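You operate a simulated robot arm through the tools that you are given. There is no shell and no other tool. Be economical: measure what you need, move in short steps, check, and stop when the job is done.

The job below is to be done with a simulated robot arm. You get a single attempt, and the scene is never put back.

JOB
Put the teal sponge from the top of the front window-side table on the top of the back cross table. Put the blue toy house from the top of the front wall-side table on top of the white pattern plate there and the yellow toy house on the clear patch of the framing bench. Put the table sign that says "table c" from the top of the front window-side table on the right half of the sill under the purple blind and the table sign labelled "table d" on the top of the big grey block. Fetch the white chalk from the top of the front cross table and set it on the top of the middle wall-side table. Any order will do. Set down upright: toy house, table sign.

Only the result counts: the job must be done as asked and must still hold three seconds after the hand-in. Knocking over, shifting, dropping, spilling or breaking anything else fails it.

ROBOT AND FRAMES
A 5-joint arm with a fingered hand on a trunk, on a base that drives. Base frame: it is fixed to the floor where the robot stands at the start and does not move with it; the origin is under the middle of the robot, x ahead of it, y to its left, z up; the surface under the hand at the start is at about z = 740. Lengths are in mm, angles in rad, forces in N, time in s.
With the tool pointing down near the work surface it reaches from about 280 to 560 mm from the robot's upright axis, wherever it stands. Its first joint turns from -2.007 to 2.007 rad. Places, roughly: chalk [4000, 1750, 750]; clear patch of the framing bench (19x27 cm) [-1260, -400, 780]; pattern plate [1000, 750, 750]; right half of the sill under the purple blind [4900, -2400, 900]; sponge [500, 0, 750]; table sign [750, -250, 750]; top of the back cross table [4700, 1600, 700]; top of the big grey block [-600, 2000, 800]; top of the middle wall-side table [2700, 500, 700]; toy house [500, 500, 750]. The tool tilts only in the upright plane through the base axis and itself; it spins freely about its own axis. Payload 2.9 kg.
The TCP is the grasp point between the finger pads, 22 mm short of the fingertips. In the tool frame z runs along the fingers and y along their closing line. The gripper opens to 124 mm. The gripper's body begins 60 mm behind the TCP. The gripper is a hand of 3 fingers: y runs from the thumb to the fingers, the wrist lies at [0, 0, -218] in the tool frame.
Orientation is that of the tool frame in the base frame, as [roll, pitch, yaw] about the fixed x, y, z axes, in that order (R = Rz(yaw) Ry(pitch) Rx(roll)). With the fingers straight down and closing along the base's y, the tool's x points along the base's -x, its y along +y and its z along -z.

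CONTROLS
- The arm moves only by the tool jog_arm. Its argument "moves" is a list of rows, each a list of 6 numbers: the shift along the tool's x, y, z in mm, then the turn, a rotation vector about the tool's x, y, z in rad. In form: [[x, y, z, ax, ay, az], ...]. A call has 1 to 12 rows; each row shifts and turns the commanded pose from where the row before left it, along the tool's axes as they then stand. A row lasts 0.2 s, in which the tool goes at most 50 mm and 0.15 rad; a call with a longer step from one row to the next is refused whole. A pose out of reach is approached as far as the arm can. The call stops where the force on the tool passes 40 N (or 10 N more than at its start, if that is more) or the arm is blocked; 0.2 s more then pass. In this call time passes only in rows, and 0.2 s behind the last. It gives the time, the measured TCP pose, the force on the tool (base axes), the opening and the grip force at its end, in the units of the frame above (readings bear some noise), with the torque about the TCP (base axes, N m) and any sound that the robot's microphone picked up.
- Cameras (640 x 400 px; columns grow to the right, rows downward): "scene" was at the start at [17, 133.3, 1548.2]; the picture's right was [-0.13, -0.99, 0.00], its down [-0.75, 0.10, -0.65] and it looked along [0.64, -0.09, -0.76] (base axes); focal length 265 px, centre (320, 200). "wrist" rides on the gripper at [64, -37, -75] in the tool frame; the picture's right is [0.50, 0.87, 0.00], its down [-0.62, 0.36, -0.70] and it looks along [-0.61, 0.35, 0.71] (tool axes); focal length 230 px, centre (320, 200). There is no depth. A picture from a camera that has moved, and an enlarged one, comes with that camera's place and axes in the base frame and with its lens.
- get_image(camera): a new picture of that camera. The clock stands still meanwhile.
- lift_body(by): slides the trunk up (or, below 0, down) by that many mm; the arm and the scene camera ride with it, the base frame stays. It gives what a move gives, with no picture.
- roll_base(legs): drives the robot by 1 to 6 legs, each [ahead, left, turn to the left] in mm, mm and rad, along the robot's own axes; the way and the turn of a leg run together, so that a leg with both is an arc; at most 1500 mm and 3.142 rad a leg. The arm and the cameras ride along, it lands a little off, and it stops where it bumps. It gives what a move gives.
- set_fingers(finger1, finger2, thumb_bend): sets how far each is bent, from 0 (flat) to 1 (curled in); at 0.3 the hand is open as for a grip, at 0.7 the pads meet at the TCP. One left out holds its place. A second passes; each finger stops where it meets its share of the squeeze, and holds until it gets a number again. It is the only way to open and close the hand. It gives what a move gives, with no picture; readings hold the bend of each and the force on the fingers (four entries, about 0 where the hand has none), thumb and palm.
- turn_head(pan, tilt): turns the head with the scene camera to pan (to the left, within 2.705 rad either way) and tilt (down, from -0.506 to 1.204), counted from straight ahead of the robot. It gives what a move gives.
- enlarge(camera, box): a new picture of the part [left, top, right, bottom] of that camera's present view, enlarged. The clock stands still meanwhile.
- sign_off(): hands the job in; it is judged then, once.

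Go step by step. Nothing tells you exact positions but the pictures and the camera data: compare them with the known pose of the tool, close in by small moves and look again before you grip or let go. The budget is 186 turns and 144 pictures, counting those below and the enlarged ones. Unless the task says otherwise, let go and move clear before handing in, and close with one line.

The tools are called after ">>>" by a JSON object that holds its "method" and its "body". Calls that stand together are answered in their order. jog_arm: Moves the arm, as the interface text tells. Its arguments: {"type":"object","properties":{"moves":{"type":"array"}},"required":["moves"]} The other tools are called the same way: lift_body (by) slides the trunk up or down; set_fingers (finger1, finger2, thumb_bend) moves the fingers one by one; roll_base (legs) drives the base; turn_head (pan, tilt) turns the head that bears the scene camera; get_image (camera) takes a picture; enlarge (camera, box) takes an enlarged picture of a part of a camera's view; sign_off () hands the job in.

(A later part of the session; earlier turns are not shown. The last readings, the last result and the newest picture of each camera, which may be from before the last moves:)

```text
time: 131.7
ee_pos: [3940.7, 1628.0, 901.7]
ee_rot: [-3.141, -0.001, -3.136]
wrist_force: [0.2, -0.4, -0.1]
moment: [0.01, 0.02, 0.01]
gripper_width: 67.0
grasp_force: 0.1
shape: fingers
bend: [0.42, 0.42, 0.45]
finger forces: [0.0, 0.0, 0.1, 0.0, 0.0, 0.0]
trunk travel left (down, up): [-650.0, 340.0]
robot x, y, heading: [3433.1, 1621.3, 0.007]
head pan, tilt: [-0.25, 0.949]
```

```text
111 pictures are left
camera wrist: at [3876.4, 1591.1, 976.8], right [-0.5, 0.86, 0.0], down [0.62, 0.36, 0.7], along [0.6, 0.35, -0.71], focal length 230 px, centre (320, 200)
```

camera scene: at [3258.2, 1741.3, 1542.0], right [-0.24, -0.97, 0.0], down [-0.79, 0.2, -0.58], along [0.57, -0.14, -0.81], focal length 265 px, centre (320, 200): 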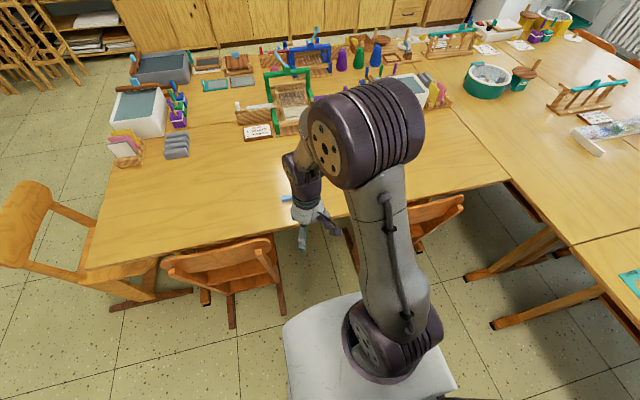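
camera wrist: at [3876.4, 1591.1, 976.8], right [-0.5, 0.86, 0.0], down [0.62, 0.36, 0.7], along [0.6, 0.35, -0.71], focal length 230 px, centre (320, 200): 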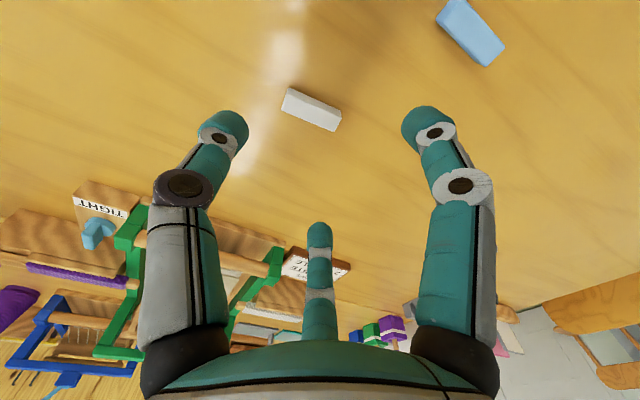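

The chalk lies along y, centred near [3962, 1631], about 60 x 20 mm. I spin the tool 90° so the thumb and fingers close across it, and centre on it.

>>> {"method": "jog_arm", "body": {"moves": [[0, 0, 0, 0, 0, 0.1428], [0, 0, 0, 0, 0, 0.1428], [0, 0, 0, 0, 0, 0.1428], [0, 0, 0, 0, 0, 0.1428], [0, 0, 0, 0, 0, 0.1428], [0, 0, 0, 0, 0, 0.1428], [0, 0, 0, 0, 0, 0.1428], [0, 0, 0, 0, 0, 0.1428], [0, 0, 0, 0, 0, 0.1428], [0, 0, 0, 0, 0, 0.1428], [0, 0, 0, 0, 0, 0.1428], [3, 21, 35, 0, 0, 0]]}}

>>> {"method": "get_image", "body": {"camera": "wrist"}}

```text
time: 134.3
ee_pos: [3964.4, 1631.6, 866.0]
ee_rot: [-3.14, 0.002, 1.574]
wrist_force: [-0.4, -0.1, 0.1]
moment: [0.0, 0.01, 0.0]
gripper_width: 67.2
grasp_force: 0.1
shape: fingers
bend: [0.42, 0.42, 0.45]
finger forces: [0.0, 0.0, 0.1, 0.1, 0.1, 0.1]
trunk travel left (down, up): [-650.0, 340.0]
robot x, y, heading: [3432.0, 1620.8, 0.005]
head pan, tilt: [-0.25, 0.949]
```

```text
110 pictures are left
camera wrist: at [3926.0, 1694.9, 941.7], right [0.86, 0.5, 0.0], down [0.36, -0.62, 0.7], along [0.35, -0.61, -0.71], focal length 230 px, centre (320, 200)
```

wrist: 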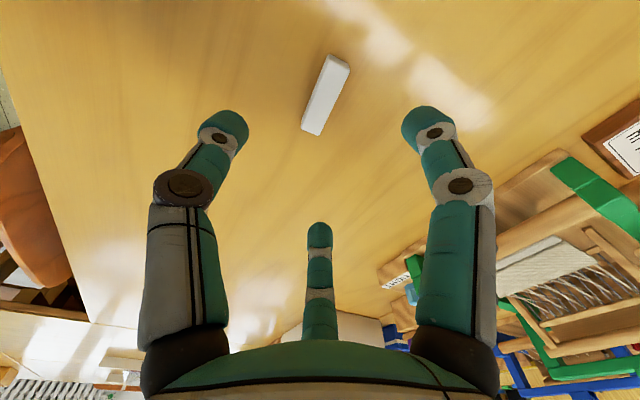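

Centred within a few mm. I descend and close.

>>> {"method": "jog_arm", "body": {"moves": [[4, 0, 40, 0, 0, 0], [0, 0, 40, 0, 0, 0], [0, 0, 14, 0, 0, 0]]}}

>>> {"method": "set_fingers", "body": {"finger1": 0.7, "finger2": 0.7, "thumb_bend": 0.7}}

>>> {"method": "get_image", "body": {"camera": "wrist"}}

```text
time: 135.1
ee_pos: [3963.8, 1636.4, 772.8]
ee_rot: [-3.141, -0.002, 1.577]
wrist_force: [-0.3, -0.3, 0.0]
moment: [-0.02, -0.02, 0.02]
gripper_width: 67.3
grasp_force: 0.1
shape: fingers
bend: [0.42, 0.42, 0.45]
finger forces: [0.0, 0.0, 0.0, 0.1, 0.0, 0.0]
trunk travel left (down, up): [-650.0, 340.0]
robot x, y, heading: [3429.9, 1623.8, 0.01]
head pan, tilt: [-0.25, 0.949]
```

```text
time: 136.1
ee_pos: [3965.5, 1635.7, 773.7]
ee_rot: [-3.142, -0.001, 1.574]
wrist_force: [-1.1, -0.6, 0.0]
moment: [0.02, 0.02, 0.02]
gripper_width: 15.2
grasp_force: 8.7
shape: fingers
bend: [0.63, 0.64, 0.64]
finger forces: [4.7, 4.5, 0.0, 0.0, 9.3, 0.0]
trunk travel left (down, up): [-650.0, 340.0]
robot x, y, heading: [3429.2, 1618.9, 0.004]
head pan, tilt: [-0.25, 0.949]
```

```text
109 pictures are left
camera wrist: at [3926.7, 1699.4, 849.5], right [0.86, 0.5, 0.0], down [0.36, -0.62, 0.7], along [0.35, -0.61, -0.71], focal length 230 px, centre (320, 200)
```

wrist: 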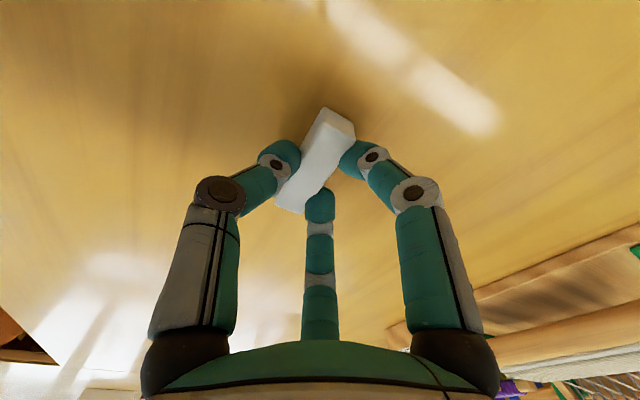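

Balanced grip on the chalk. I lift, tuck, back straight out of the gap, and turn to face the middle wall-side table.

>>> {"method": "jog_arm", "body": {"moves": [[0, 0, -20, 0, 0, 0], [0, 0, -45, 0, 0, 0], [0, 0, -45, 0, 0, 0], [0, 0, -45, 0, 0, 0], [0, -45, -45, 0, 0, 0], [0, -45, 0, 0, 0, 0], [0, -45, 0, 0, 0, 0], [0, -45, 0, 0, 0, 0]]}}

>>> {"method": "roll_base", "body": {"legs": [[-600, 0, 0], [-150, 50, -1.575]]}}

>>> {"method": "turn_head", "body": {"pan": 0.0, "tilt": 0.7}}

>>> {"method": "get_image", "body": {"camera": "scene"}}

>>> {"method": "get_image", "body": {"camera": "wrist"}}

```text
refused: row 5 steps farther than a row can; nothing moved
```

```text
time: 143.4
ee_pos: [2773.6, 1211.4, 772.3]
ee_rot: [-3.141, -0.001, -0.008]
wrist_force: [-0.5, -1.1, 0.0]
moment: [0.0, 0.01, -0.01]
gripper_width: 14.9
grasp_force: 7.9
shape: fingers
bend: [0.63, 0.64, 0.64]
finger forces: [4.2, 3.9, 0.0, 0.1, 8.2, 0.0]
trunk travel left (down, up): [-650.0, 340.0]
robot x, y, heading: [2766.9, 1744.6, -1.582]
head pan, tilt: [-0.25, 0.949]
```

```text
time: 144.1
ee_pos: [2773.1, 1211.4, 773.6]
ee_rot: [-3.141, 0.001, -0.006]
wrist_force: [0.9, 0.0, -0.8]
moment: [-0.02, 0.0, 0.03]
gripper_width: 14.8
grasp_force: 8.0
shape: fingers
bend: [0.63, 0.64, 0.64]
finger forces: [4.2, 3.9, 0.1, 0.1, 8.2, 0.1]
trunk travel left (down, up): [-650.0, 340.0]
robot x, y, heading: [2764.0, 1745.3, -1.581]
head pan, tilt: [0.0, 0.7]
```

```text
108 pictures are left
camera scene: at [2909.1, 1718.0, 1561.6], right [-1.0, 0.01, 0.0], down [0.01, 0.64, -0.76], along [-0.01, -0.76, -0.64], focal length 265 px, centre (320, 200)
```

scene: 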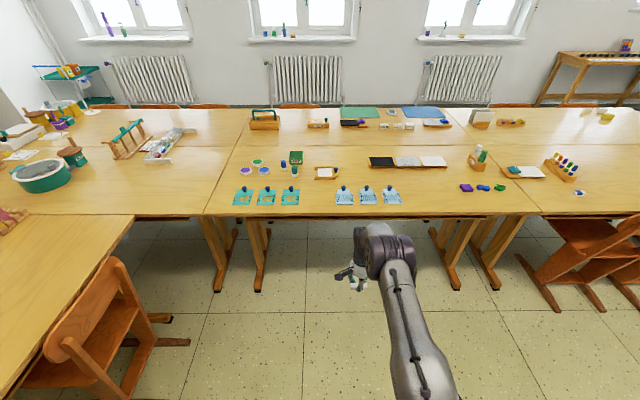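

```text
107 pictures are left
camera wrist: at [2837.8, 1248.5, 849.5], right [0.49, -0.87, 0.0], down [-0.62, -0.35, 0.7], along [-0.61, -0.35, -0.71], focal length 230 px, centre (320, 200)
```

wrist: 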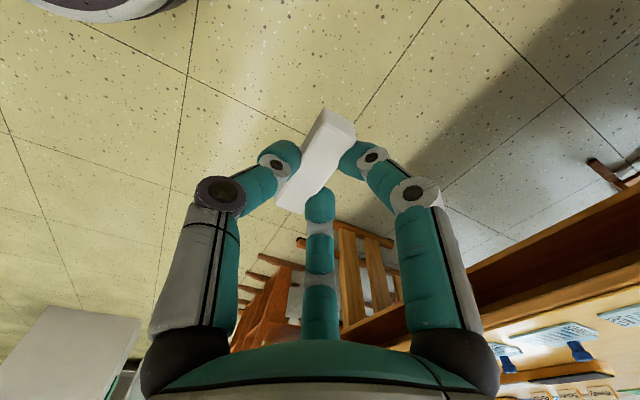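

The arm lift was refused before the base drove, so the chalk rode off low; it is still held. I check that the blue chalk and chairs there were not disturbed, and lift the arm now.

>>> {"method": "jog_arm", "body": {"moves": [[0, 0, -45, 0, 0, 0], [0, 0, -45, 0, 0, 0], [0, 0, -45, 0, 0, 0], [0, 0, -45, 0, 0, 0]]}}

>>> {"method": "turn_head", "body": {"pan": 1.5, "tilt": 0.7}}

>>> {"method": "get_image", "body": {"camera": "scene"}}

```text
time: 145.1
ee_pos: [2772.4, 1212.4, 952.8]
ee_rot: [-3.141, -0.001, -0.009]
wrist_force: [-0.3, 0.0, -0.3]
moment: [0.01, 0.03, -0.02]
gripper_width: 14.3
grasp_force: 8.7
shape: fingers
bend: [0.64, 0.64, 0.64]
finger forces: [4.7, 4.3, 0.0, 0.0, 9.0, 0.0]
trunk travel left (down, up): [-650.0, 340.0]
robot x, y, heading: [2762.9, 1743.8, -1.575]
head pan, tilt: [0.0, 0.7]
```

```text
time: 146.7
ee_pos: [2773.0, 1213.1, 952.4]
ee_rot: [3.141, 0.001, -0.006]
wrist_force: [-0.5, -0.2, -0.4]
moment: [0.03, -0.01, 0.02]
gripper_width: 14.4
grasp_force: 9.3
shape: fingers
bend: [0.64, 0.64, 0.64]
finger forces: [4.6, 4.4, 0.1, 0.0, 8.9, 0.0]
trunk travel left (down, up): [-650.0, 340.0]
robot x, y, heading: [2763.4, 1739.0, -1.578]
head pan, tilt: [1.499, 0.7]
```

```text
106 pictures are left
camera scene: at [2994.5, 1796.2, 1561.7], right [-0.08, -1.0, 0.0], down [-0.64, 0.05, -0.76], along [0.76, -0.06, -0.64], focal length 265 px, centre (320, 200)
```

scene: 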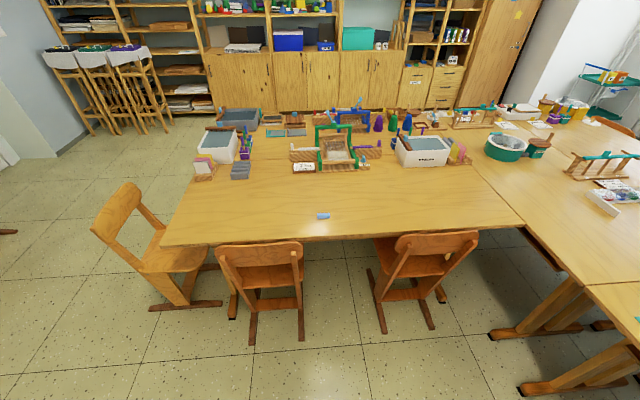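

The blue chalk and chairs are where they were. A free stretch of the middle wall-side table lies near [2360, 745], between the blue cards and the purple eraser; I drive there.

>>> {"method": "jog_arm", "body": {"moves": [[0, -45, 0, 0, 0, 0], [0, -45, 0, 0, 0, 0]]}}

>>> {"method": "roll_base", "body": {"legs": [[560, -400, 0]]}}

>>> {"method": "turn_head", "body": {"pan": 0.0, "tilt": 0.9}}

>>> {"method": "get_image", "body": {"camera": "scene"}}

>>> {"method": "get_image", "body": {"camera": "wrist"}}

```text
time: 147.3
ee_pos: [2775.4, 1301.9, 953.1]
ee_rot: [3.139, 0.002, -0.006]
wrist_force: [0.6, 0.4, -0.3]
moment: [0.01, 0.0, -0.01]
gripper_width: 14.3
grasp_force: 8.8
shape: fingers
bend: [0.64, 0.64, 0.64]
finger forces: [4.6, 4.4, 0.0, 0.0, 9.0, 0.1]
trunk travel left (down, up): [-650.0, 340.0]
robot x, y, heading: [2762.9, 1746.9, -1.583]
head pan, tilt: [1.499, 0.7]
```

```text
time: 151.1
ee_pos: [2386.8, 750.7, 952.2]
ee_rot: [3.141, 0.001, 0.005]
wrist_force: [-0.4, 1.2, -0.6]
moment: [0.0, -0.01, 0.02]
gripper_width: 14.2
grasp_force: 9.0
shape: fingers
bend: [0.64, 0.64, 0.64]
finger forces: [4.6, 4.4, 0.1, 0.1, 9.0, 0.1]
trunk travel left (down, up): [-650.0, 340.0]
robot x, y, heading: [2371.2, 1193.7, -1.568]
head pan, tilt: [1.499, 0.7]
```

```text
time: 152.7
ee_pos: [2388.2, 751.5, 951.6]
ee_rot: [-3.142, 0.0, 0.004]
wrist_force: [0.1, 0.2, -0.6]
moment: [0.0, -0.01, -0.03]
gripper_width: 14.0
grasp_force: 8.8
shape: fingers
bend: [0.64, 0.64, 0.64]
finger forces: [4.6, 4.5, 0.1, 0.0, 9.0, 0.0]
trunk travel left (down, up): [-650.0, 340.0]
robot x, y, heading: [2371.0, 1193.4, -1.562]
head pan, tilt: [0.0, 0.901]
```

```text
105 pictures are left
camera scene: at [2517.7, 1177.4, 1545.5], right [-1.0, 0.0, 0.0], down [0.0, 0.78, -0.62], along [0.0, -0.62, -0.78], focal length 265 px, centre (320, 200)
```

scene: 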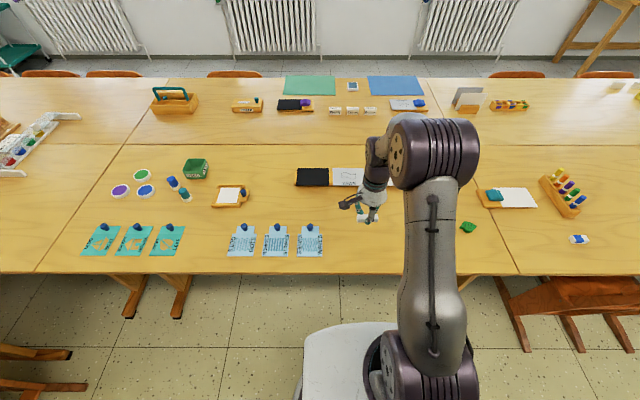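

```text
104 pictures are left
camera wrist: at [2450.9, 787.4, 1028.0], right [0.5, -0.86, 0.0], down [-0.62, -0.36, 0.7], along [-0.61, -0.35, -0.71], focal length 230 px, centre (320, 200)
```

wrist: 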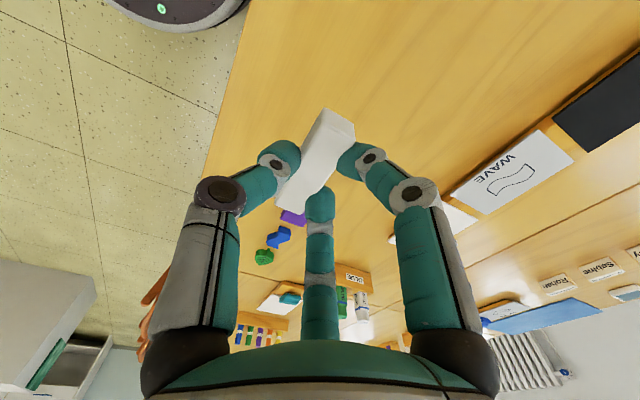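

The area under the hand is clear. I lower the chalk to the table and release.

>>> {"method": "jog_arm", "body": {"moves": [[0, 0, 45, 0, 0, 0], [0, 0, 45, 0, 0, 0], [0, 0, 45, 0, 0, 0], [0, 0, 30, 0, 0, 0], [0, 0, 10, 0, 0, 0], [0, 0, 3, 0, 0, 0]]}}

>>> {"method": "get_image", "body": {"camera": "wrist"}}

```text
time: 154.1
ee_pos: [2388.1, 751.3, 773.8]
ee_rot: [-3.141, 0.0, 0.006]
wrist_force: [0.3, -0.4, 0.2]
moment: [0.0, 0.02, 0.01]
gripper_width: 13.5
grasp_force: 9.2
shape: fingers
bend: [0.64, 0.65, 0.64]
finger forces: [4.8, 4.5, 0.1, 0.0, 9.2, 0.1]
trunk travel left (down, up): [-650.0, 340.0]
robot x, y, heading: [2369.6, 1196.1, -1.57]
head pan, tilt: [0.0, 0.901]
```

```text
103 pictures are left
camera wrist: at [2451.5, 787.4, 849.8], right [0.5, -0.86, 0.0], down [-0.62, -0.36, 0.7], along [-0.61, -0.35, -0.71], focal length 230 px, centre (320, 200)
```

wrist: 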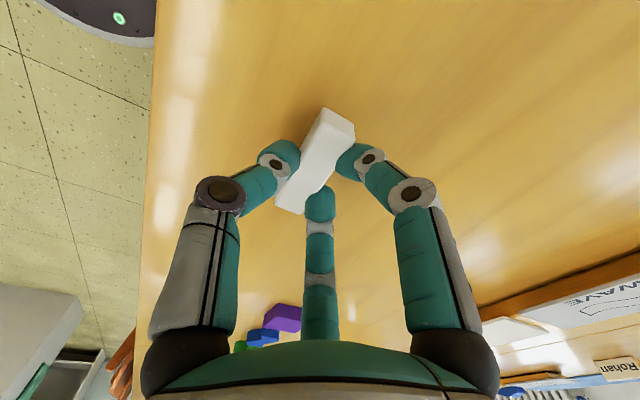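

>>> {"method": "jog_arm", "body": {"moves": [[0, 0, 2, 0, 0, 0], [0, 0, 2, 0, 0, 0]]}}

>>> {"method": "set_fingers", "body": {"finger1": 0.45, "finger2": 0.45, "thumb_bend": 0.45}}

>>> {"method": "jog_arm", "body": {"moves": [[0, 0, -20, 0, 0, 0], [0, 0, -45, 0, 0, 0], [0, 0, -45, 0, 0, 0], [0, 0, -45, 0, 0, 0], [0, 0, -45, 0, 0, 0]]}}

>>> {"method": "get_image", "body": {"camera": "wrist"}}

```text
time: 154.7
ee_pos: [2388.8, 750.9, 770.8]
ee_rot: [3.138, -0.001, 0.004]
wrist_force: [-0.2, -2.9, 13.0]
moment: [-0.03, 0.0, 0.01]
gripper_width: 13.5
grasp_force: 12.9
shape: fingers
bend: [0.64, 0.65, 0.65]
finger forces: [7.2, 7.4, 0.1, 0.2, 11.0, 0.0]
trunk travel left (down, up): [-650.0, 340.0]
robot x, y, heading: [2368.9, 1196.3, -1.57]
head pan, tilt: [0.0, 0.901]
```

```text
time: 155.7
ee_pos: [2387.3, 750.6, 769.8]
ee_rot: [3.14, 0.0, 0.003]
wrist_force: [0.8, 0.1, 0.6]
moment: [-0.02, 0.02, -0.01]
gripper_width: 63.1
grasp_force: 0.1
shape: fingers
bend: [0.45, 0.45, 0.45]
finger forces: [0.0, 0.0, 0.0, 0.1, 0.0, 0.1]
trunk travel left (down, up): [-650.0, 340.0]
robot x, y, heading: [2373.5, 1194.1, -1.568]
head pan, tilt: [0.0, 0.901]
```

```text
time: 156.9
ee_pos: [2386.0, 751.0, 972.4]
ee_rot: [-3.141, -0.001, 0.002]
wrist_force: [-0.8, 0.4, -0.2]
moment: [0.01, -0.01, -0.04]
gripper_width: 63.0
grasp_force: 0.1
shape: fingers
bend: [0.45, 0.45, 0.45]
finger forces: [0.1, 0.0, 0.0, 0.1, 0.1, 0.0]
trunk travel left (down, up): [-650.0, 340.0]
robot x, y, heading: [2374.3, 1193.2, -1.564]
head pan, tilt: [0.0, 0.901]
```

```text
102 pictures are left
camera wrist: at [2449.2, 788.6, 1048.0], right [0.5, -0.86, 0.0], down [-0.62, -0.36, 0.7], along [-0.61, -0.35, -0.71], focal length 230 px, centre (320, 200)
```

wrist: 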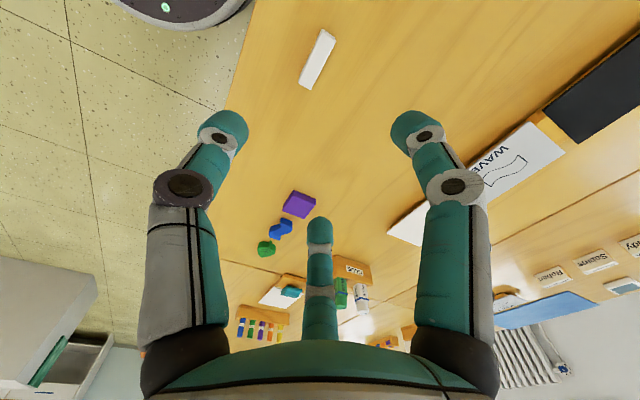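

The chalk is on the middle wall-side table. Next I drive along the left side to look at the blue house, plate and chairs.

>>> {"method": "roll_base", "body": {"legs": [[-420, 0, 0], [0, -1480, 0]]}}

>>> {"method": "turn_head", "body": {"pan": -0.1, "tilt": 0.8}}

>>> {"method": "get_image", "body": {"camera": "scene"}}

```text
time: 166.5
ee_pos: [888.8, 1158.1, 972.0]
ee_rot: [3.141, 0.0, 0.021]
wrist_force: [0.0, 0.9, 0.0]
moment: [0.0, 0.02, 0.03]
gripper_width: 63.1
grasp_force: 0.1
shape: fingers
bend: [0.45, 0.45, 0.45]
finger forces: [0.1, 0.0, 0.1, 0.0, 0.1, 0.0]
trunk travel left (down, up): [-650.0, 340.0]
robot x, y, heading: [869.8, 1600.5, -1.545]
head pan, tilt: [0.0, 0.901]
```

```text
time: 167.2
ee_pos: [889.4, 1156.1, 971.2]
ee_rot: [-3.141, -0.001, 0.02]
wrist_force: [0.2, -0.6, 0.5]
moment: [0.02, -0.02, -0.02]
gripper_width: 63.2
grasp_force: 0.1
shape: fingers
bend: [0.45, 0.45, 0.45]
finger forces: [0.1, 0.0, 0.1, 0.0, 0.0, 0.1]
trunk travel left (down, up): [-650.0, 340.0]
robot x, y, heading: [867.1, 1602.4, -1.551]
head pan, tilt: [-0.099, 0.799]
```

```text
101 pictures are left
camera scene: at [1005.5, 1581.6, 1553.4], right [-1.0, 0.08, 0.0], down [0.06, 0.71, -0.7], along [-0.05, -0.69, -0.72], focal length 265 px, centre (320, 200)
```

scene: 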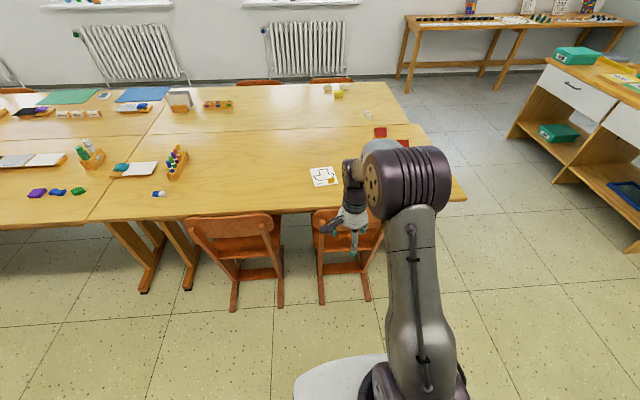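

I zoom in on the plate and the houses from here.

>>> {"method": "enlarge", "body": {"camera": "scene", "box": [290, 120, 430, 220]}}

```text
4.00 times, centred on (360, 170) of scene
camera zoom: at [1005.5, 1581.6, 1553.4], right [-1.0, 0.08, 0.0], down [0.06, 0.71, -0.7], along [-0.05, -0.69, -0.72], focal length 1061 px, centre (160, 320)
```

zoom: 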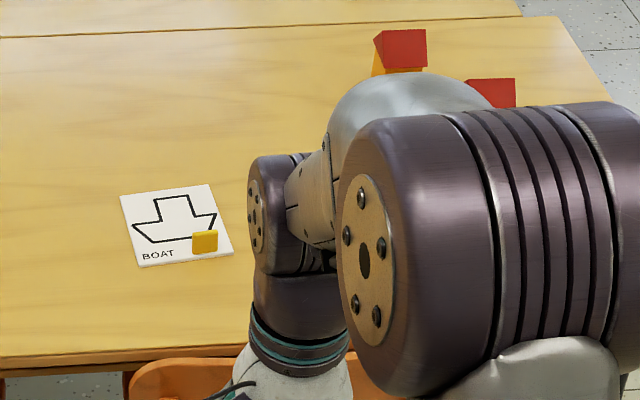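

A small yellow cube stands on the plate's near-left corner, so the house should go on the right/middle part, about [930, 640]. I test how far the arm can reach straight down at house height.

>>> {"method": "jog_arm", "body": {"moves": [[0, 0, 45, 0, 0, 0], [0, 0, 45, 0, 0, 0], [0, 0, 45, 0, 0, 0], [0, 0, 35, 0, 0, 0], [0, 45, 0, 0, 0, 0], [0, 45, 0, 0, 0, 0], [0, 45, 0, 0, 0, 0], [0, 30, 0, 0, 0, 0]]}}

```text
time: 169.0
ee_pos: [890.8, 1023.3, 807.5]
ee_rot: [-3.139, -0.001, 0.02]
wrist_force: [-0.3, -0.1, -0.5]
moment: [0.05, 0.01, 0.03]
gripper_width: 63.6
grasp_force: 0.0
shape: fingers
bend: [0.45, 0.45, 0.45]
finger forces: [0.0, 0.1, 0.1, 0.0, 0.0, 0.0]
out of reach, approached as far as the arm can: row 7, 8
trunk travel left (down, up): [-650.0, 340.0]
robot x, y, heading: [867.1, 1603.1, -1.549]
head pan, tilt: [-0.099, 0.799]
```

Reach is about 580 mm at that height, enough. I retract, raise, and move to stand beside the blue house.

>>> {"method": "jog_arm", "body": {"moves": [[0, -30, 0, 0, 0, 0], [0, -45, 0, 0, 0, 0], [0, -45, 0, 0, 0, 0], [0, -45, 0, 0, 0, 0], [0, 0, -45, 0, 0, 0], [0, 0, -45, 0, 0, 0], [0, 0, -45, 0, 0, 0], [0, 0, -30, 0, 0, 0]]}}

>>> {"method": "roll_base", "body": {"legs": [[385, -339, -0.02]]}}

>>> {"method": "turn_head", "body": {"pan": 0.2, "tilt": 0.9}}

>>> {"method": "get_image", "body": {"camera": "scene"}}

>>> {"method": "get_image", "body": {"camera": "wrist"}}

```text
time: 170.8
ee_pos: [889.3, 1188.8, 973.2]
ee_rot: [3.141, 0.001, 0.022]
wrist_force: [-0.2, 0.6, 0.0]
moment: [-0.02, -0.02, -0.01]
gripper_width: 63.3
grasp_force: 0.0
shape: fingers
bend: [0.45, 0.45, 0.45]
finger forces: [0.1, 0.1, 0.1, 0.1, 0.1, 0.0]
trunk travel left (down, up): [-650.0, 340.0]
robot x, y, heading: [868.7, 1599.8, -1.551]
head pan, tilt: [-0.099, 0.799]
```

```text
time: 173.8
ee_pos: [552.2, 797.9, 972.4]
ee_rot: [-3.141, 0.001, -0.003]
wrist_force: [-0.4, 0.3, 0.3]
moment: [0.03, -0.01, 0.02]
gripper_width: 63.1
grasp_force: 0.0
shape: fingers
bend: [0.45, 0.45, 0.45]
finger forces: [0.1, 0.1, 0.0, 0.0, 0.0, 0.0]
trunk travel left (down, up): [-650.0, 340.0]
robot x, y, heading: [538.8, 1212.2, -1.577]
head pan, tilt: [-0.099, 0.799]
```

```text
time: 174.6
ee_pos: [553.5, 798.0, 972.6]
ee_rot: [-3.141, 0.001, -0.002]
wrist_force: [-0.4, -0.5, -0.5]
moment: [0.04, -0.01, 0.02]
gripper_width: 63.5
grasp_force: 0.0
shape: fingers
bend: [0.45, 0.45, 0.45]
finger forces: [0.0, 0.0, 0.0, 0.0, 0.0, 0.0]
trunk travel left (down, up): [-650.0, 340.0]
robot x, y, heading: [540.6, 1212.7, -1.572]
head pan, tilt: [0.201, 0.901]
```

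```text
99 pictures are left
camera scene: at [701.1, 1195.2, 1545.6], right [-0.98, -0.2, 0.0], down [-0.15, 0.77, -0.62], along [0.12, -0.61, -0.78], focal length 265 px, centre (320, 200)
```

scene: 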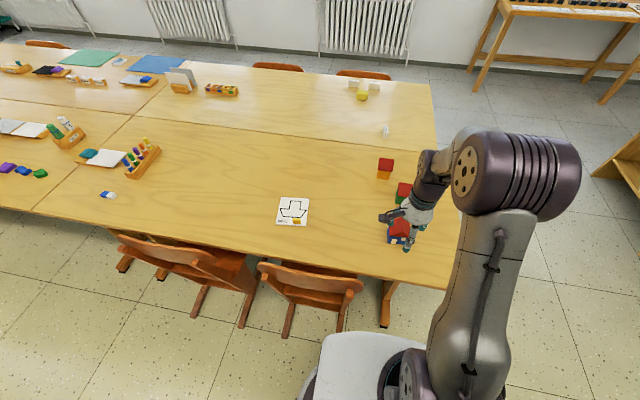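

```text
98 pictures are left
camera wrist: at [615.9, 835.7, 1047.7], right [0.5, -0.87, 0.0], down [-0.62, -0.35, 0.7], along [-0.61, -0.35, -0.71], focal length 230 px, centre (320, 200)
```

wrist: 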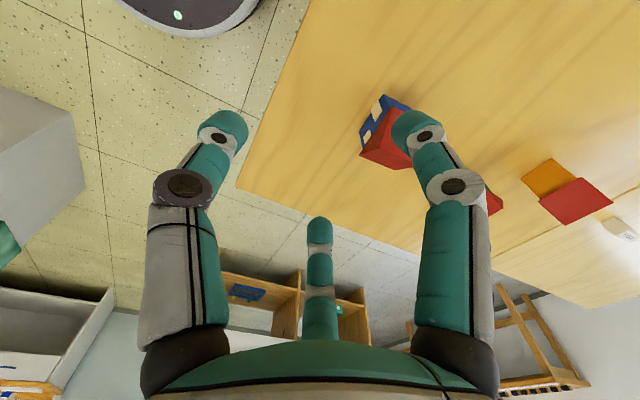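

The blue house is just right of the fingers. I move over it for a clear wrist view.

>>> {"method": "jog_arm", "body": {"moves": [[-6, 35, 0, 0, 0, 0], [-6, 35, 0, 0, 0, 0], [-6, 35, 0, 0, 0, 0]]}}

>>> {"method": "set_fingers", "body": {"finger1": 0.3, "finger2": 0.3, "thumb_bend": 0.3}}

>>> {"method": "get_image", "body": {"camera": "wrist"}}

>>> {"method": "enlarge", "body": {"camera": "scene", "box": [340, 140, 460, 270]}}

```text
time: 175.4
ee_pos: [535.2, 692.1, 969.8]
ee_rot: [-3.141, 0.001, -0.001]
wrist_force: [0.0, 0.5, -0.3]
moment: [0.0, 0.0, -0.01]
gripper_width: 63.5
grasp_force: 0.0
shape: fingers
bend: [0.45, 0.45, 0.45]
finger forces: [0.0, 0.0, 0.0, 0.1, 0.0, 0.0]
trunk travel left (down, up): [-650.0, 340.0]
robot x, y, heading: [541.2, 1210.8, -1.576]
head pan, tilt: [0.201, 0.901]
```

```text
time: 176.4
ee_pos: [534.3, 691.7, 971.5]
ee_rot: [-3.14, 0.0, -0.003]
wrist_force: [0.3, -0.7, -0.1]
moment: [-0.03, -0.01, 0.01]
gripper_width: 103.7
grasp_force: 0.1
shape: fingers
bend: [0.3, 0.3, 0.3]
finger forces: [0.1, 0.1, 0.0, 0.0, 0.0, 0.0]
trunk travel left (down, up): [-650.0, 340.0]
robot x, y, heading: [540.6, 1210.4, -1.572]
head pan, tilt: [0.201, 0.901]
```

```text
97 pictures are left
camera wrist: at [598.2, 728.9, 1046.6], right [0.5, -0.87, 0.0], down [-0.62, -0.35, 0.7], along [-0.61, -0.35, -0.71], focal length 230 px, centre (320, 200)
```

wrist: 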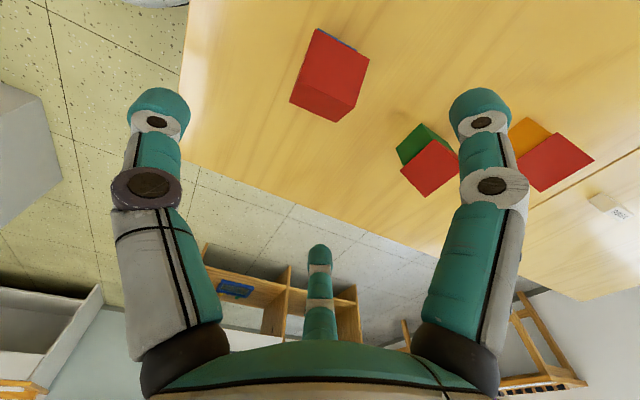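

```text
3.08 times, centred on (400, 205) of scene
camera zoom: at [701.1, 1195.1, 1545.5], right [-0.98, -0.2, 0.0], down [-0.15, 0.77, -0.62], along [0.12, -0.61, -0.78], focal length 816 px, centre (74, 185)
```

zoom: 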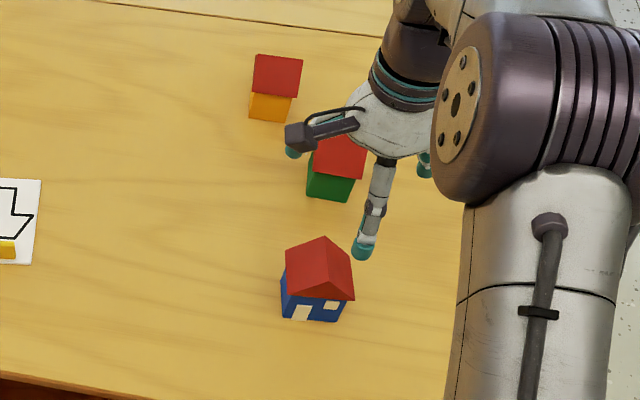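

>>> {"method": "enlarge", "body": {"camera": "wrist", "box": [270, 0, 400, 140]}}

```text
2.86 times, centred on (335, 70) of wrist
camera zoom: at [598.2, 728.9, 1046.6], right [0.5, -0.87, 0.0], down [-0.62, -0.35, 0.7], along [-0.61, -0.35, -0.71], focal length 657 px, centre (277, 571)
```

zoom: 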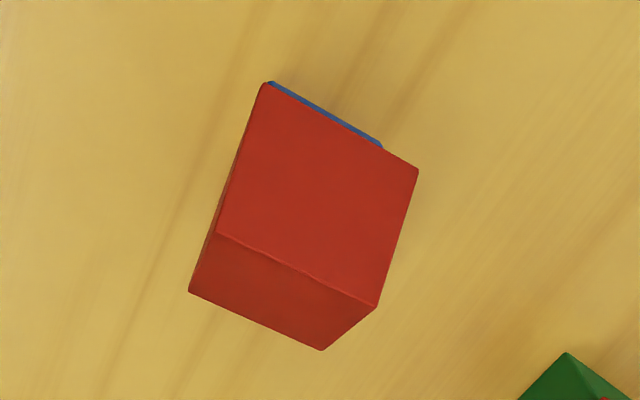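

The blue house is centred near [527, 680], ridge along y, roof about 76 x 62 mm. I spin the tool so the fingers take the gable ends with the thumb on the left eave side, and centre above it.

>>> {"method": "jog_arm", "body": {"moves": [[0, 0, 0, 0, 0, -0.138], [0, 0, 0, 0, 0, -0.138], [0, 0, 0, 0, 0, -0.138], [0, 0, 0, 0, 0, -0.138], [0, 0, 0, 0, 0, -0.138], [0, 0, 0, 0, 0, -0.138], [0, 0, 0, 0, 0, -0.138], [0, 0, 0, 0, 0, -0.138], [0, 0, 0, 0, 0, -0.138], [0, 0, 0, 0, 0, -0.138], [0, 0, 0, 0, 0, -0.138], [0, 0, 0, 0, 0, -0.138]]}}

>>> {"method": "jog_arm", "body": {"moves": [[-12, -6, 40, 0, 0, 0], [0, 0, 40, 0, 0, 0]]}}

>>> {"method": "get_image", "body": {"camera": "wrist"}}

```text
time: 179.0
ee_pos: [534.0, 693.8, 971.0]
ee_rot: [-3.141, 0.003, 1.658]
wrist_force: [0.4, 0.1, 0.4]
moment: [-0.02, 0.0, -0.05]
gripper_width: 103.6
grasp_force: 0.1
shape: fingers
bend: [0.3, 0.3, 0.3]
finger forces: [0.0, 0.0, 0.1, 0.0, 0.1, 0.0]
trunk travel left (down, up): [-650.0, 340.0]
robot x, y, heading: [540.8, 1211.4, -1.573]
head pan, tilt: [0.201, 0.901]
```

```text
time: 179.6
ee_pos: [527.4, 681.6, 891.0]
ee_rot: [3.142, 0.0, 1.654]
wrist_force: [0.6, -0.9, -0.1]
moment: [-0.01, 0.0, 0.02]
gripper_width: 103.7
grasp_force: 0.0
shape: fingers
bend: [0.3, 0.3, 0.3]
finger forces: [0.0, 0.0, 0.1, 0.1, 0.0, 0.0]
trunk travel left (down, up): [-650.0, 340.0]
robot x, y, heading: [543.7, 1211.9, -1.573]
head pan, tilt: [0.201, 0.901]
```

```text
94 pictures are left
camera wrist: at [484.6, 742.4, 967.7], right [0.82, 0.57, 0.0], down [0.41, -0.58, 0.7], along [0.4, -0.58, -0.71], focal length 230 px, centre (320, 200)
```

wrist: 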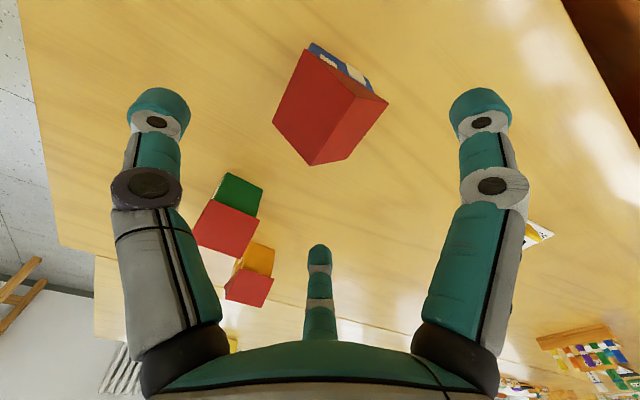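

Two views give the ridge at z≈831, eaves at z≈800, centre [532, 683]. I correct and descend to z≈786.

>>> {"method": "jog_arm", "body": {"moves": [[1, 4, 35, 0, 0, 0], [0, 0, 35, 0, 0, 0], [0, 0, 35, 0, 0, 0]]}}

>>> {"method": "get_image", "body": {"camera": "wrist"}}

```text
time: 180.4
ee_pos: [531.4, 682.4, 786.1]
ee_rot: [3.141, 0.002, 1.656]
wrist_force: [0.1, 0.7, 0.0]
moment: [0.0, 0.04, -0.03]
gripper_width: 103.5
grasp_force: 0.1
shape: fingers
bend: [0.3, 0.3, 0.3]
finger forces: [0.0, 0.1, 0.0, 0.0, 0.0, 0.0]
trunk travel left (down, up): [-650.0, 340.0]
robot x, y, heading: [537.3, 1213.1, -1.575]
head pan, tilt: [0.201, 0.901]
```

```text
93 pictures are left
camera wrist: at [488.9, 743.1, 862.6], right [0.82, 0.57, 0.0], down [0.41, -0.59, 0.7], along [0.4, -0.58, -0.71], focal length 230 px, centre (320, 200)
```

wrist: 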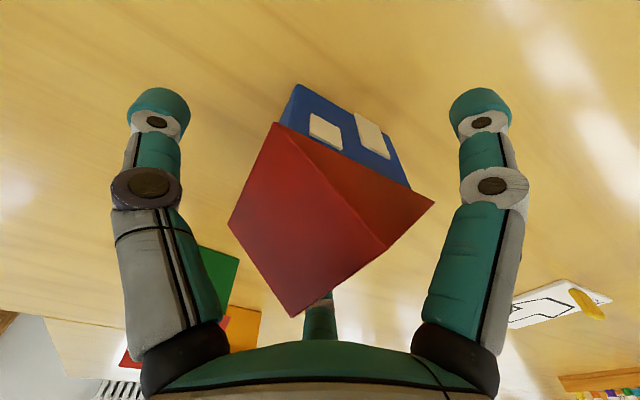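

The house sits well between the digits. I close.

>>> {"method": "set_fingers", "body": {"finger1": 0.62, "finger2": 0.62, "thumb_bend": 0.62}}

>>> {"method": "get_image", "body": {"camera": "wrist"}}

```text
time: 181.4
ee_pos: [531.4, 682.8, 787.6]
ee_rot: [-3.141, -0.001, 1.655]
wrist_force: [-0.6, -0.3, 0.8]
moment: [0.02, 0.0, -0.02]
gripper_width: 41.4
grasp_force: 9.7
shape: fingers
bend: [0.52, 0.52, 0.56]
finger forces: [5.2, 5.1, 0.0, 0.1, 8.6, 0.0]
trunk travel left (down, up): [-650.0, 340.0]
robot x, y, heading: [542.4, 1211.8, -1.573]
head pan, tilt: [0.201, 0.901]
```

```text
92 pictures are left
camera wrist: at [488.8, 743.5, 863.3], right [0.82, 0.57, 0.0], down [0.41, -0.59, 0.7], along [0.4, -0.58, -0.71], focal length 230 px, centre (320, 200)
```

wrist: 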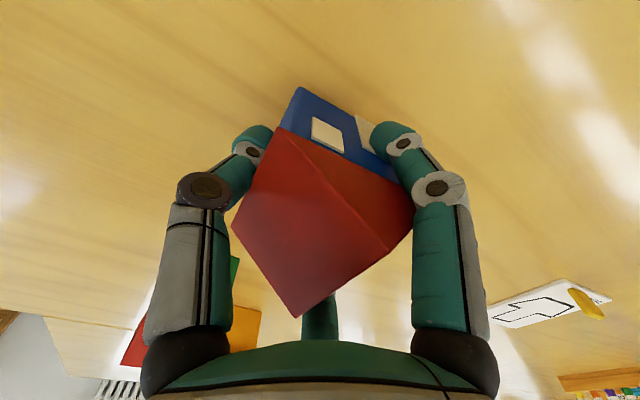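

Firm, balanced grip. I lift straight up, retract, and shift the base along to stand opposite the plate.

>>> {"method": "jog_arm", "body": {"moves": [[0, 0, -20, 0, 0, 0], [0, 0, -40, 0, 0, 0], [0, 0, -45, 0, 0, 0], [0, 0, -45, 0, 0, 0], [45, 4, 0, 0, 0, 0], [45, 4, 0, 0, 0, 0]]}}

>>> {"method": "roll_base", "body": {"legs": [[0, 504, 0], [20, 0, 0]]}}

>>> {"method": "turn_head", "body": {"pan": 0.15, "tilt": 1.0}}

>>> {"method": "get_image", "body": {"camera": "scene"}}

>>> {"method": "get_image", "body": {"camera": "wrist"}}

```text
time: 182.8
ee_pos: [532.3, 772.4, 935.7]
ee_rot: [3.141, 0.002, 1.654]
wrist_force: [0.0, 0.1, -1.1]
moment: [0.02, 0.01, 0.0]
gripper_width: 40.5
grasp_force: 9.4
shape: fingers
bend: [0.52, 0.52, 0.56]
finger forces: [5.5, 5.5, 0.1, 0.0, 7.5, 0.1]
trunk travel left (down, up): [-650.0, 340.0]
robot x, y, heading: [540.3, 1214.0, -1.571]
head pan, tilt: [0.201, 0.901]
```

```text
time: 186.2
ee_pos: [1037.5, 751.9, 933.6]
ee_rot: [3.141, -0.002, 1.657]
wrist_force: [-0.1, 0.3, -0.7]
moment: [0.02, 0.0, 0.01]
gripper_width: 40.2
grasp_force: 9.1
shape: fingers
bend: [0.52, 0.52, 0.56]
finger forces: [5.5, 5.5, 0.1, 0.0, 7.4, 0.1]
trunk travel left (down, up): [-650.0, 340.0]
robot x, y, heading: [1047.5, 1191.6, -1.578]
head pan, tilt: [0.201, 0.901]
stopped in leg 2: the robot was blocked; the commanded pose is now the measured one
```

```text
time: 186.9
ee_pos: [1037.3, 754.9, 935.0]
ee_rot: [-3.141, -0.002, 1.657]
wrist_force: [0.2, 0.0, -0.4]
moment: [-0.02, -0.07, 0.0]
gripper_width: 40.5
grasp_force: 9.2
shape: fingers
bend: [0.52, 0.52, 0.56]
finger forces: [5.5, 5.5, 0.1, 0.0, 7.4, 0.0]
trunk travel left (down, up): [-650.0, 340.0]
robot x, y, heading: [1045.7, 1196.1, -1.572]
head pan, tilt: [0.15, 1.0]
```

```text
91 pictures are left
camera scene: at [1200.4, 1182.1, 1538.3], right [-0.99, -0.15, 0.0], down [-0.13, 0.83, -0.54], along [0.08, -0.53, -0.84], focal length 265 px, centre (320, 200)
```

scene: 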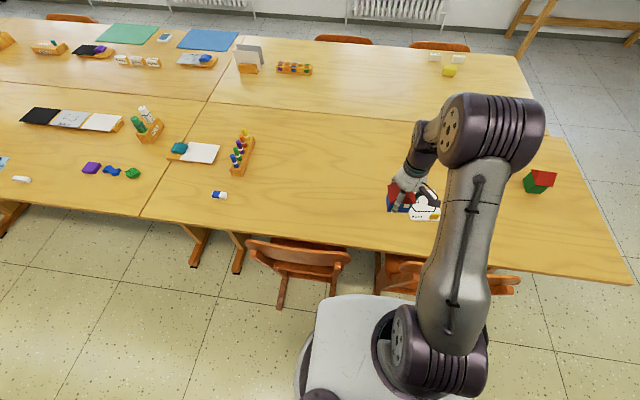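

```text
90 pictures are left
camera wrist: at [993.9, 815.1, 1010.7], right [0.82, 0.57, 0.0], down [0.41, -0.58, 0.7], along [0.4, -0.58, -0.71], focal length 230 px, centre (320, 200)
```

wrist: 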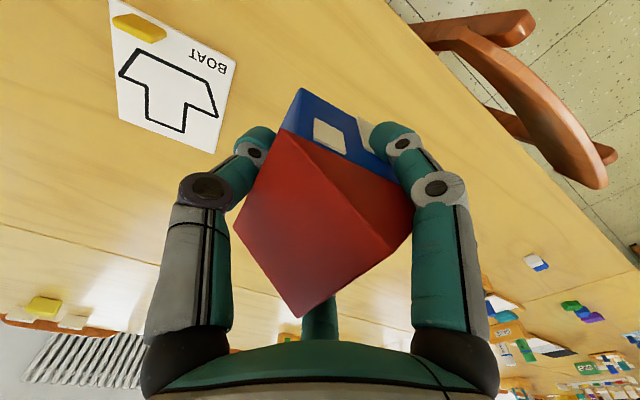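

The base stopped against something at y≈1192 (a light touch on a chair foot), so I back off a few mm and then swing the house over the plate, staying high.

>>> {"method": "roll_base", "body": {"legs": [[-7, 0, 0]]}}

>>> {"method": "jog_arm", "body": {"moves": [[-27, -29, 0, 0, 0, 0], [-27, -29, 0, 0, 0, 0], [-27, -29, 0, 0, 0, 0], [-27, -29, 0, 0, 0, 0], [0, 0, 40, 0, 0, 0]]}}

>>> {"method": "get_image", "body": {"camera": "wrist"}}

>>> {"method": "get_image", "body": {"camera": "scene"}}

```text
time: 187.6
ee_pos: [1036.7, 761.8, 935.1]
ee_rot: [3.141, -0.001, 1.657]
wrist_force: [-0.4, 0.2, -0.6]
moment: [0.03, -0.04, -0.01]
gripper_width: 40.4
grasp_force: 9.6
shape: fingers
bend: [0.52, 0.52, 0.56]
finger forces: [5.4, 5.5, 0.0, 0.0, 7.4, 0.0]
trunk travel left (down, up): [-650.0, 340.0]
robot x, y, heading: [1045.5, 1197.7, -1.575]
head pan, tilt: [0.15, 1.0]
```

```text
time: 188.8
ee_pos: [930.6, 644.5, 892.5]
ee_rot: [3.14, -0.001, 1.657]
wrist_force: [-0.7, 0.1, -0.5]
moment: [-0.03, 0.0, 0.01]
gripper_width: 39.6
grasp_force: 9.1
shape: fingers
bend: [0.52, 0.52, 0.56]
finger forces: [5.7, 5.9, 0.0, 0.0, 6.8, 0.0]
trunk travel left (down, up): [-650.0, 340.0]
robot x, y, heading: [1046.2, 1200.6, -1.573]
head pan, tilt: [0.15, 1.0]
```

```text
89 pictures are left
camera wrist: at [887.9, 704.9, 969.5], right [0.82, 0.57, 0.0], down [0.41, -0.59, 0.7], along [0.4, -0.57, -0.71], focal length 230 px, centre (320, 200)
```

wrist: 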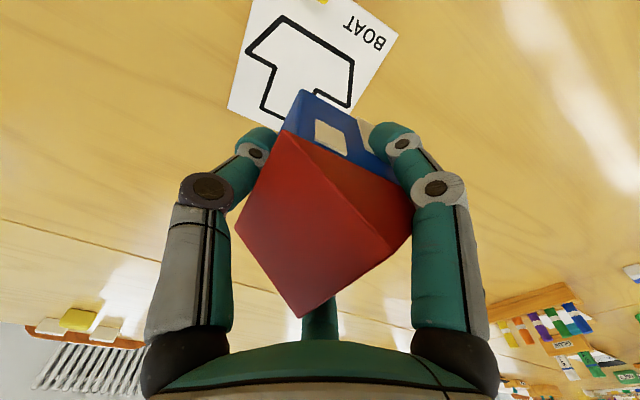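

```text
88 pictures are left
camera scene: at [1200.6, 1188.4, 1538.3], right [-0.99, -0.15, 0.0], down [-0.12, 0.83, -0.54], along [0.08, -0.53, -0.84], focal length 265 px, centre (320, 200)
```

scene: 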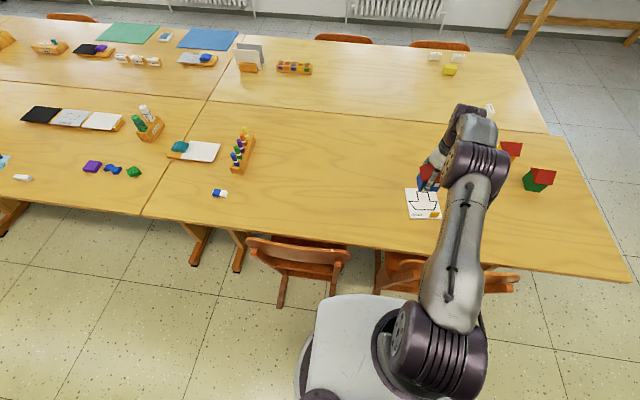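

Target alignment is good: the house will stand clear of the cube. I lower it onto the plate.

>>> {"method": "jog_arm", "body": {"moves": [[-4, 4, 35, 0, 0, 0], [0, 0, 35, 0, 0, 0], [0, 0, 20, 0, 0, 0], [0, 0, 5, 0, 0, 0]]}}

>>> {"method": "get_image", "body": {"camera": "wrist"}}

>>> {"method": "enlarge", "body": {"camera": "scene", "box": [370, 140, 470, 240]}}

```text
time: 189.8
ee_pos: [934.3, 640.3, 799.8]
ee_rot: [-3.141, -0.001, 1.657]
wrist_force: [0.4, 0.3, -1.1]
moment: [0.0, 0.03, 0.02]
gripper_width: 39.5
grasp_force: 8.9
shape: fingers
bend: [0.52, 0.52, 0.56]
finger forces: [5.8, 5.8, 0.0, 0.0, 6.6, 0.0]
trunk travel left (down, up): [-650.0, 340.0]
robot x, y, heading: [1044.5, 1203.0, -1.578]
head pan, tilt: [0.15, 1.0]
```

```text
87 pictures are left
camera wrist: at [892.0, 701.4, 875.4], right [0.82, 0.57, 0.0], down [0.41, -0.58, 0.7], along [0.4, -0.58, -0.71], focal length 230 px, centre (320, 200)
```

wrist: 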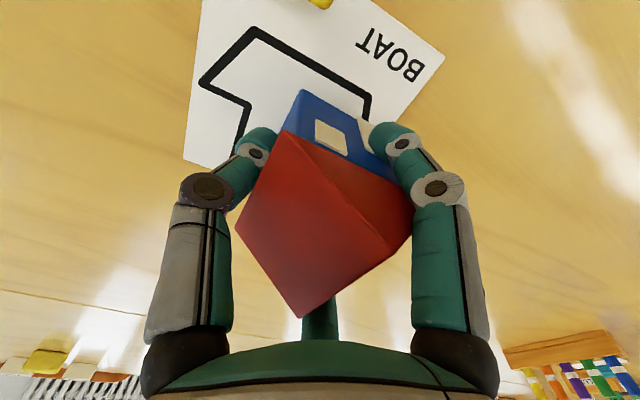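

```text
4.00 times, centred on (420, 190) of scene
camera zoom: at [1200.3, 1188.7, 1538.3], right [-0.99, -0.15, 0.0], down [-0.12, 0.83, -0.54], along [0.08, -0.53, -0.84], focal length 1061 px, centre (-80, 240)
```

zoom: 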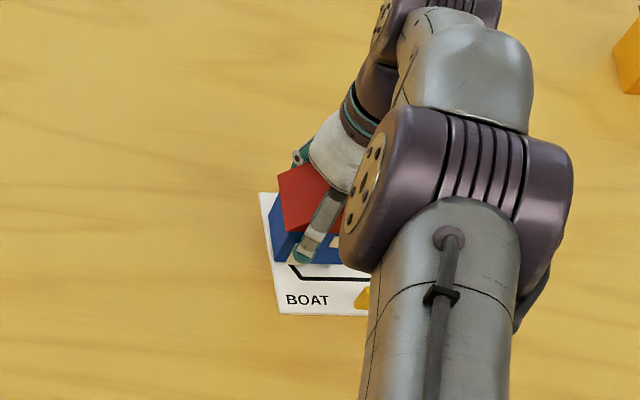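

The house's right side is a touch past the plate's edge, so I shift it 10 mm toward the plate's middle before setting it down.

>>> {"method": "jog_arm", "body": {"moves": [[-2, -11, 0, 0, 0, 0], [0, 0, 3, 0, 0, 0]]}}

>>> {"method": "enlarge", "body": {"camera": "scene", "box": [370, 140, 470, 240]}}

```text
time: 190.4
ee_pos: [924.4, 637.2, 795.5]
ee_rot: [3.141, 0.003, 1.654]
wrist_force: [0.4, -0.3, -1.4]
moment: [-0.01, 0.03, 0.01]
gripper_width: 39.7
grasp_force: 9.1
shape: fingers
bend: [0.52, 0.52, 0.57]
finger forces: [5.7, 5.8, 0.0, 0.0, 6.7, 0.0]
trunk travel left (down, up): [-650.0, 340.0]
robot x, y, heading: [1043.4, 1202.1, -1.572]
head pan, tilt: [0.15, 1.0]
```

```text
4.00 times, centred on (420, 190) of scene
camera zoom: at [1200.5, 1188.7, 1538.3], right [-0.99, -0.15, 0.0], down [-0.12, 0.83, -0.54], along [0.08, -0.53, -0.84], focal length 1061 px, centre (-80, 240)
```

zoom: 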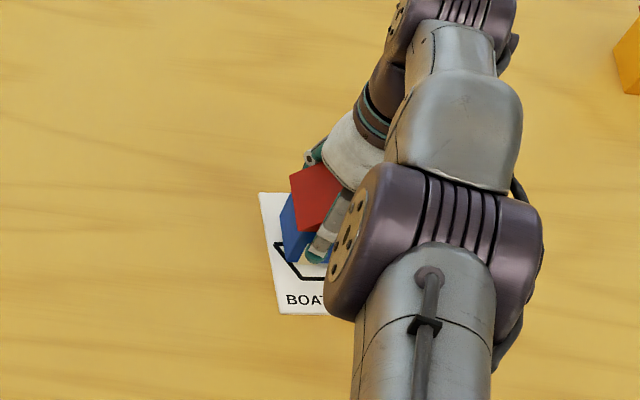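

>>> {"method": "jog_arm", "body": {"moves": [[0, 0, 2, 0, 0, 0], [0, 0, 2, 0, 0, 0]]}}

```text
time: 191.0
ee_pos: [923.6, 638.0, 792.3]
ee_rot: [3.141, 0.001, 1.657]
wrist_force: [1.0, 0.5, -1.3]
moment: [0.04, -0.01, -0.01]
gripper_width: 39.7
grasp_force: 9.0
shape: fingers
bend: [0.52, 0.52, 0.57]
finger forces: [5.7, 5.9, 0.1, 0.1, 6.5, 0.0]
trunk travel left (down, up): [-650.0, 340.0]
robot x, y, heading: [1045.5, 1201.6, -1.574]
head pan, tilt: [0.15, 1.0]
```

>>> {"method": "jog_arm", "body": {"moves": [[0, 0, 1.5, 0, 0, 0], [0, 0, 1.5, 0, 0, 0]]}}

```text
time: 191.6
ee_pos: [924.3, 638.4, 790.5]
ee_rot: [-3.139, 0.003, 1.657]
wrist_force: [-1.0, -0.5, 7.8]
moment: [0.01, -0.12, 0.01]
gripper_width: 39.4
grasp_force: 10.0
shape: fingers
bend: [0.52, 0.52, 0.57]
finger forces: [5.6, 6.7, 0.1, 0.0, 7.0, 0.0]
trunk travel left (down, up): [-650.0, 340.0]
robot x, y, heading: [1042.5, 1198.7, -1.575]
head pan, tilt: [0.15, 1.0]
```

Contact felt (8 N up): the house stands on the plate. I open gently and rise.

>>> {"method": "set_fingers", "body": {"finger1": 0.36, "finger2": 0.36, "thumb_bend": 0.36}}

>>> {"method": "jog_arm", "body": {"moves": [[0, 0, -15, 0, 0, 0], [0, 0, -40, 0, 0, 0], [0, 0, -45, 0, 0, 0], [0, 0, -45, 0, 0, 0]]}}

>>> {"method": "get_image", "body": {"camera": "wrist"}}

```text
time: 192.6
ee_pos: [924.2, 639.6, 790.0]
ee_rot: [3.142, -0.001, 1.656]
wrist_force: [0.2, 0.4, -1.0]
moment: [0.0, -0.02, 0.0]
gripper_width: 87.6
grasp_force: 0.0
shape: fingers
bend: [0.36, 0.36, 0.36]
finger forces: [0.0, 0.0, 0.0, 0.0, 0.0, 0.0]
trunk travel left (down, up): [-650.0, 340.0]
robot x, y, heading: [1044.4, 1198.4, -1.569]
head pan, tilt: [0.15, 1.0]
```

```text
time: 193.6
ee_pos: [922.5, 638.4, 933.6]
ee_rot: [3.141, 0.001, 1.656]
wrist_force: [0.2, 0.6, -0.4]
moment: [-0.02, -0.01, -0.02]
gripper_width: 87.6
grasp_force: 0.0
shape: fingers
bend: [0.36, 0.36, 0.36]
finger forces: [0.1, 0.0, 0.1, 0.0, 0.0, 0.0]
trunk travel left (down, up): [-650.0, 340.0]
robot x, y, heading: [1043.3, 1198.2, -1.571]
head pan, tilt: [0.15, 1.0]
```

```text
84 pictures are left
camera wrist: at [879.3, 697.3, 1010.1], right [0.82, 0.57, 0.0], down [0.41, -0.58, 0.7], along [0.4, -0.58, -0.71], focal length 230 px, centre (320, 200)
```

wrist: 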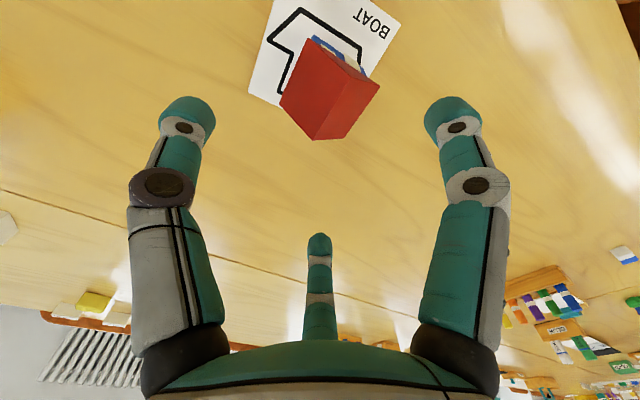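

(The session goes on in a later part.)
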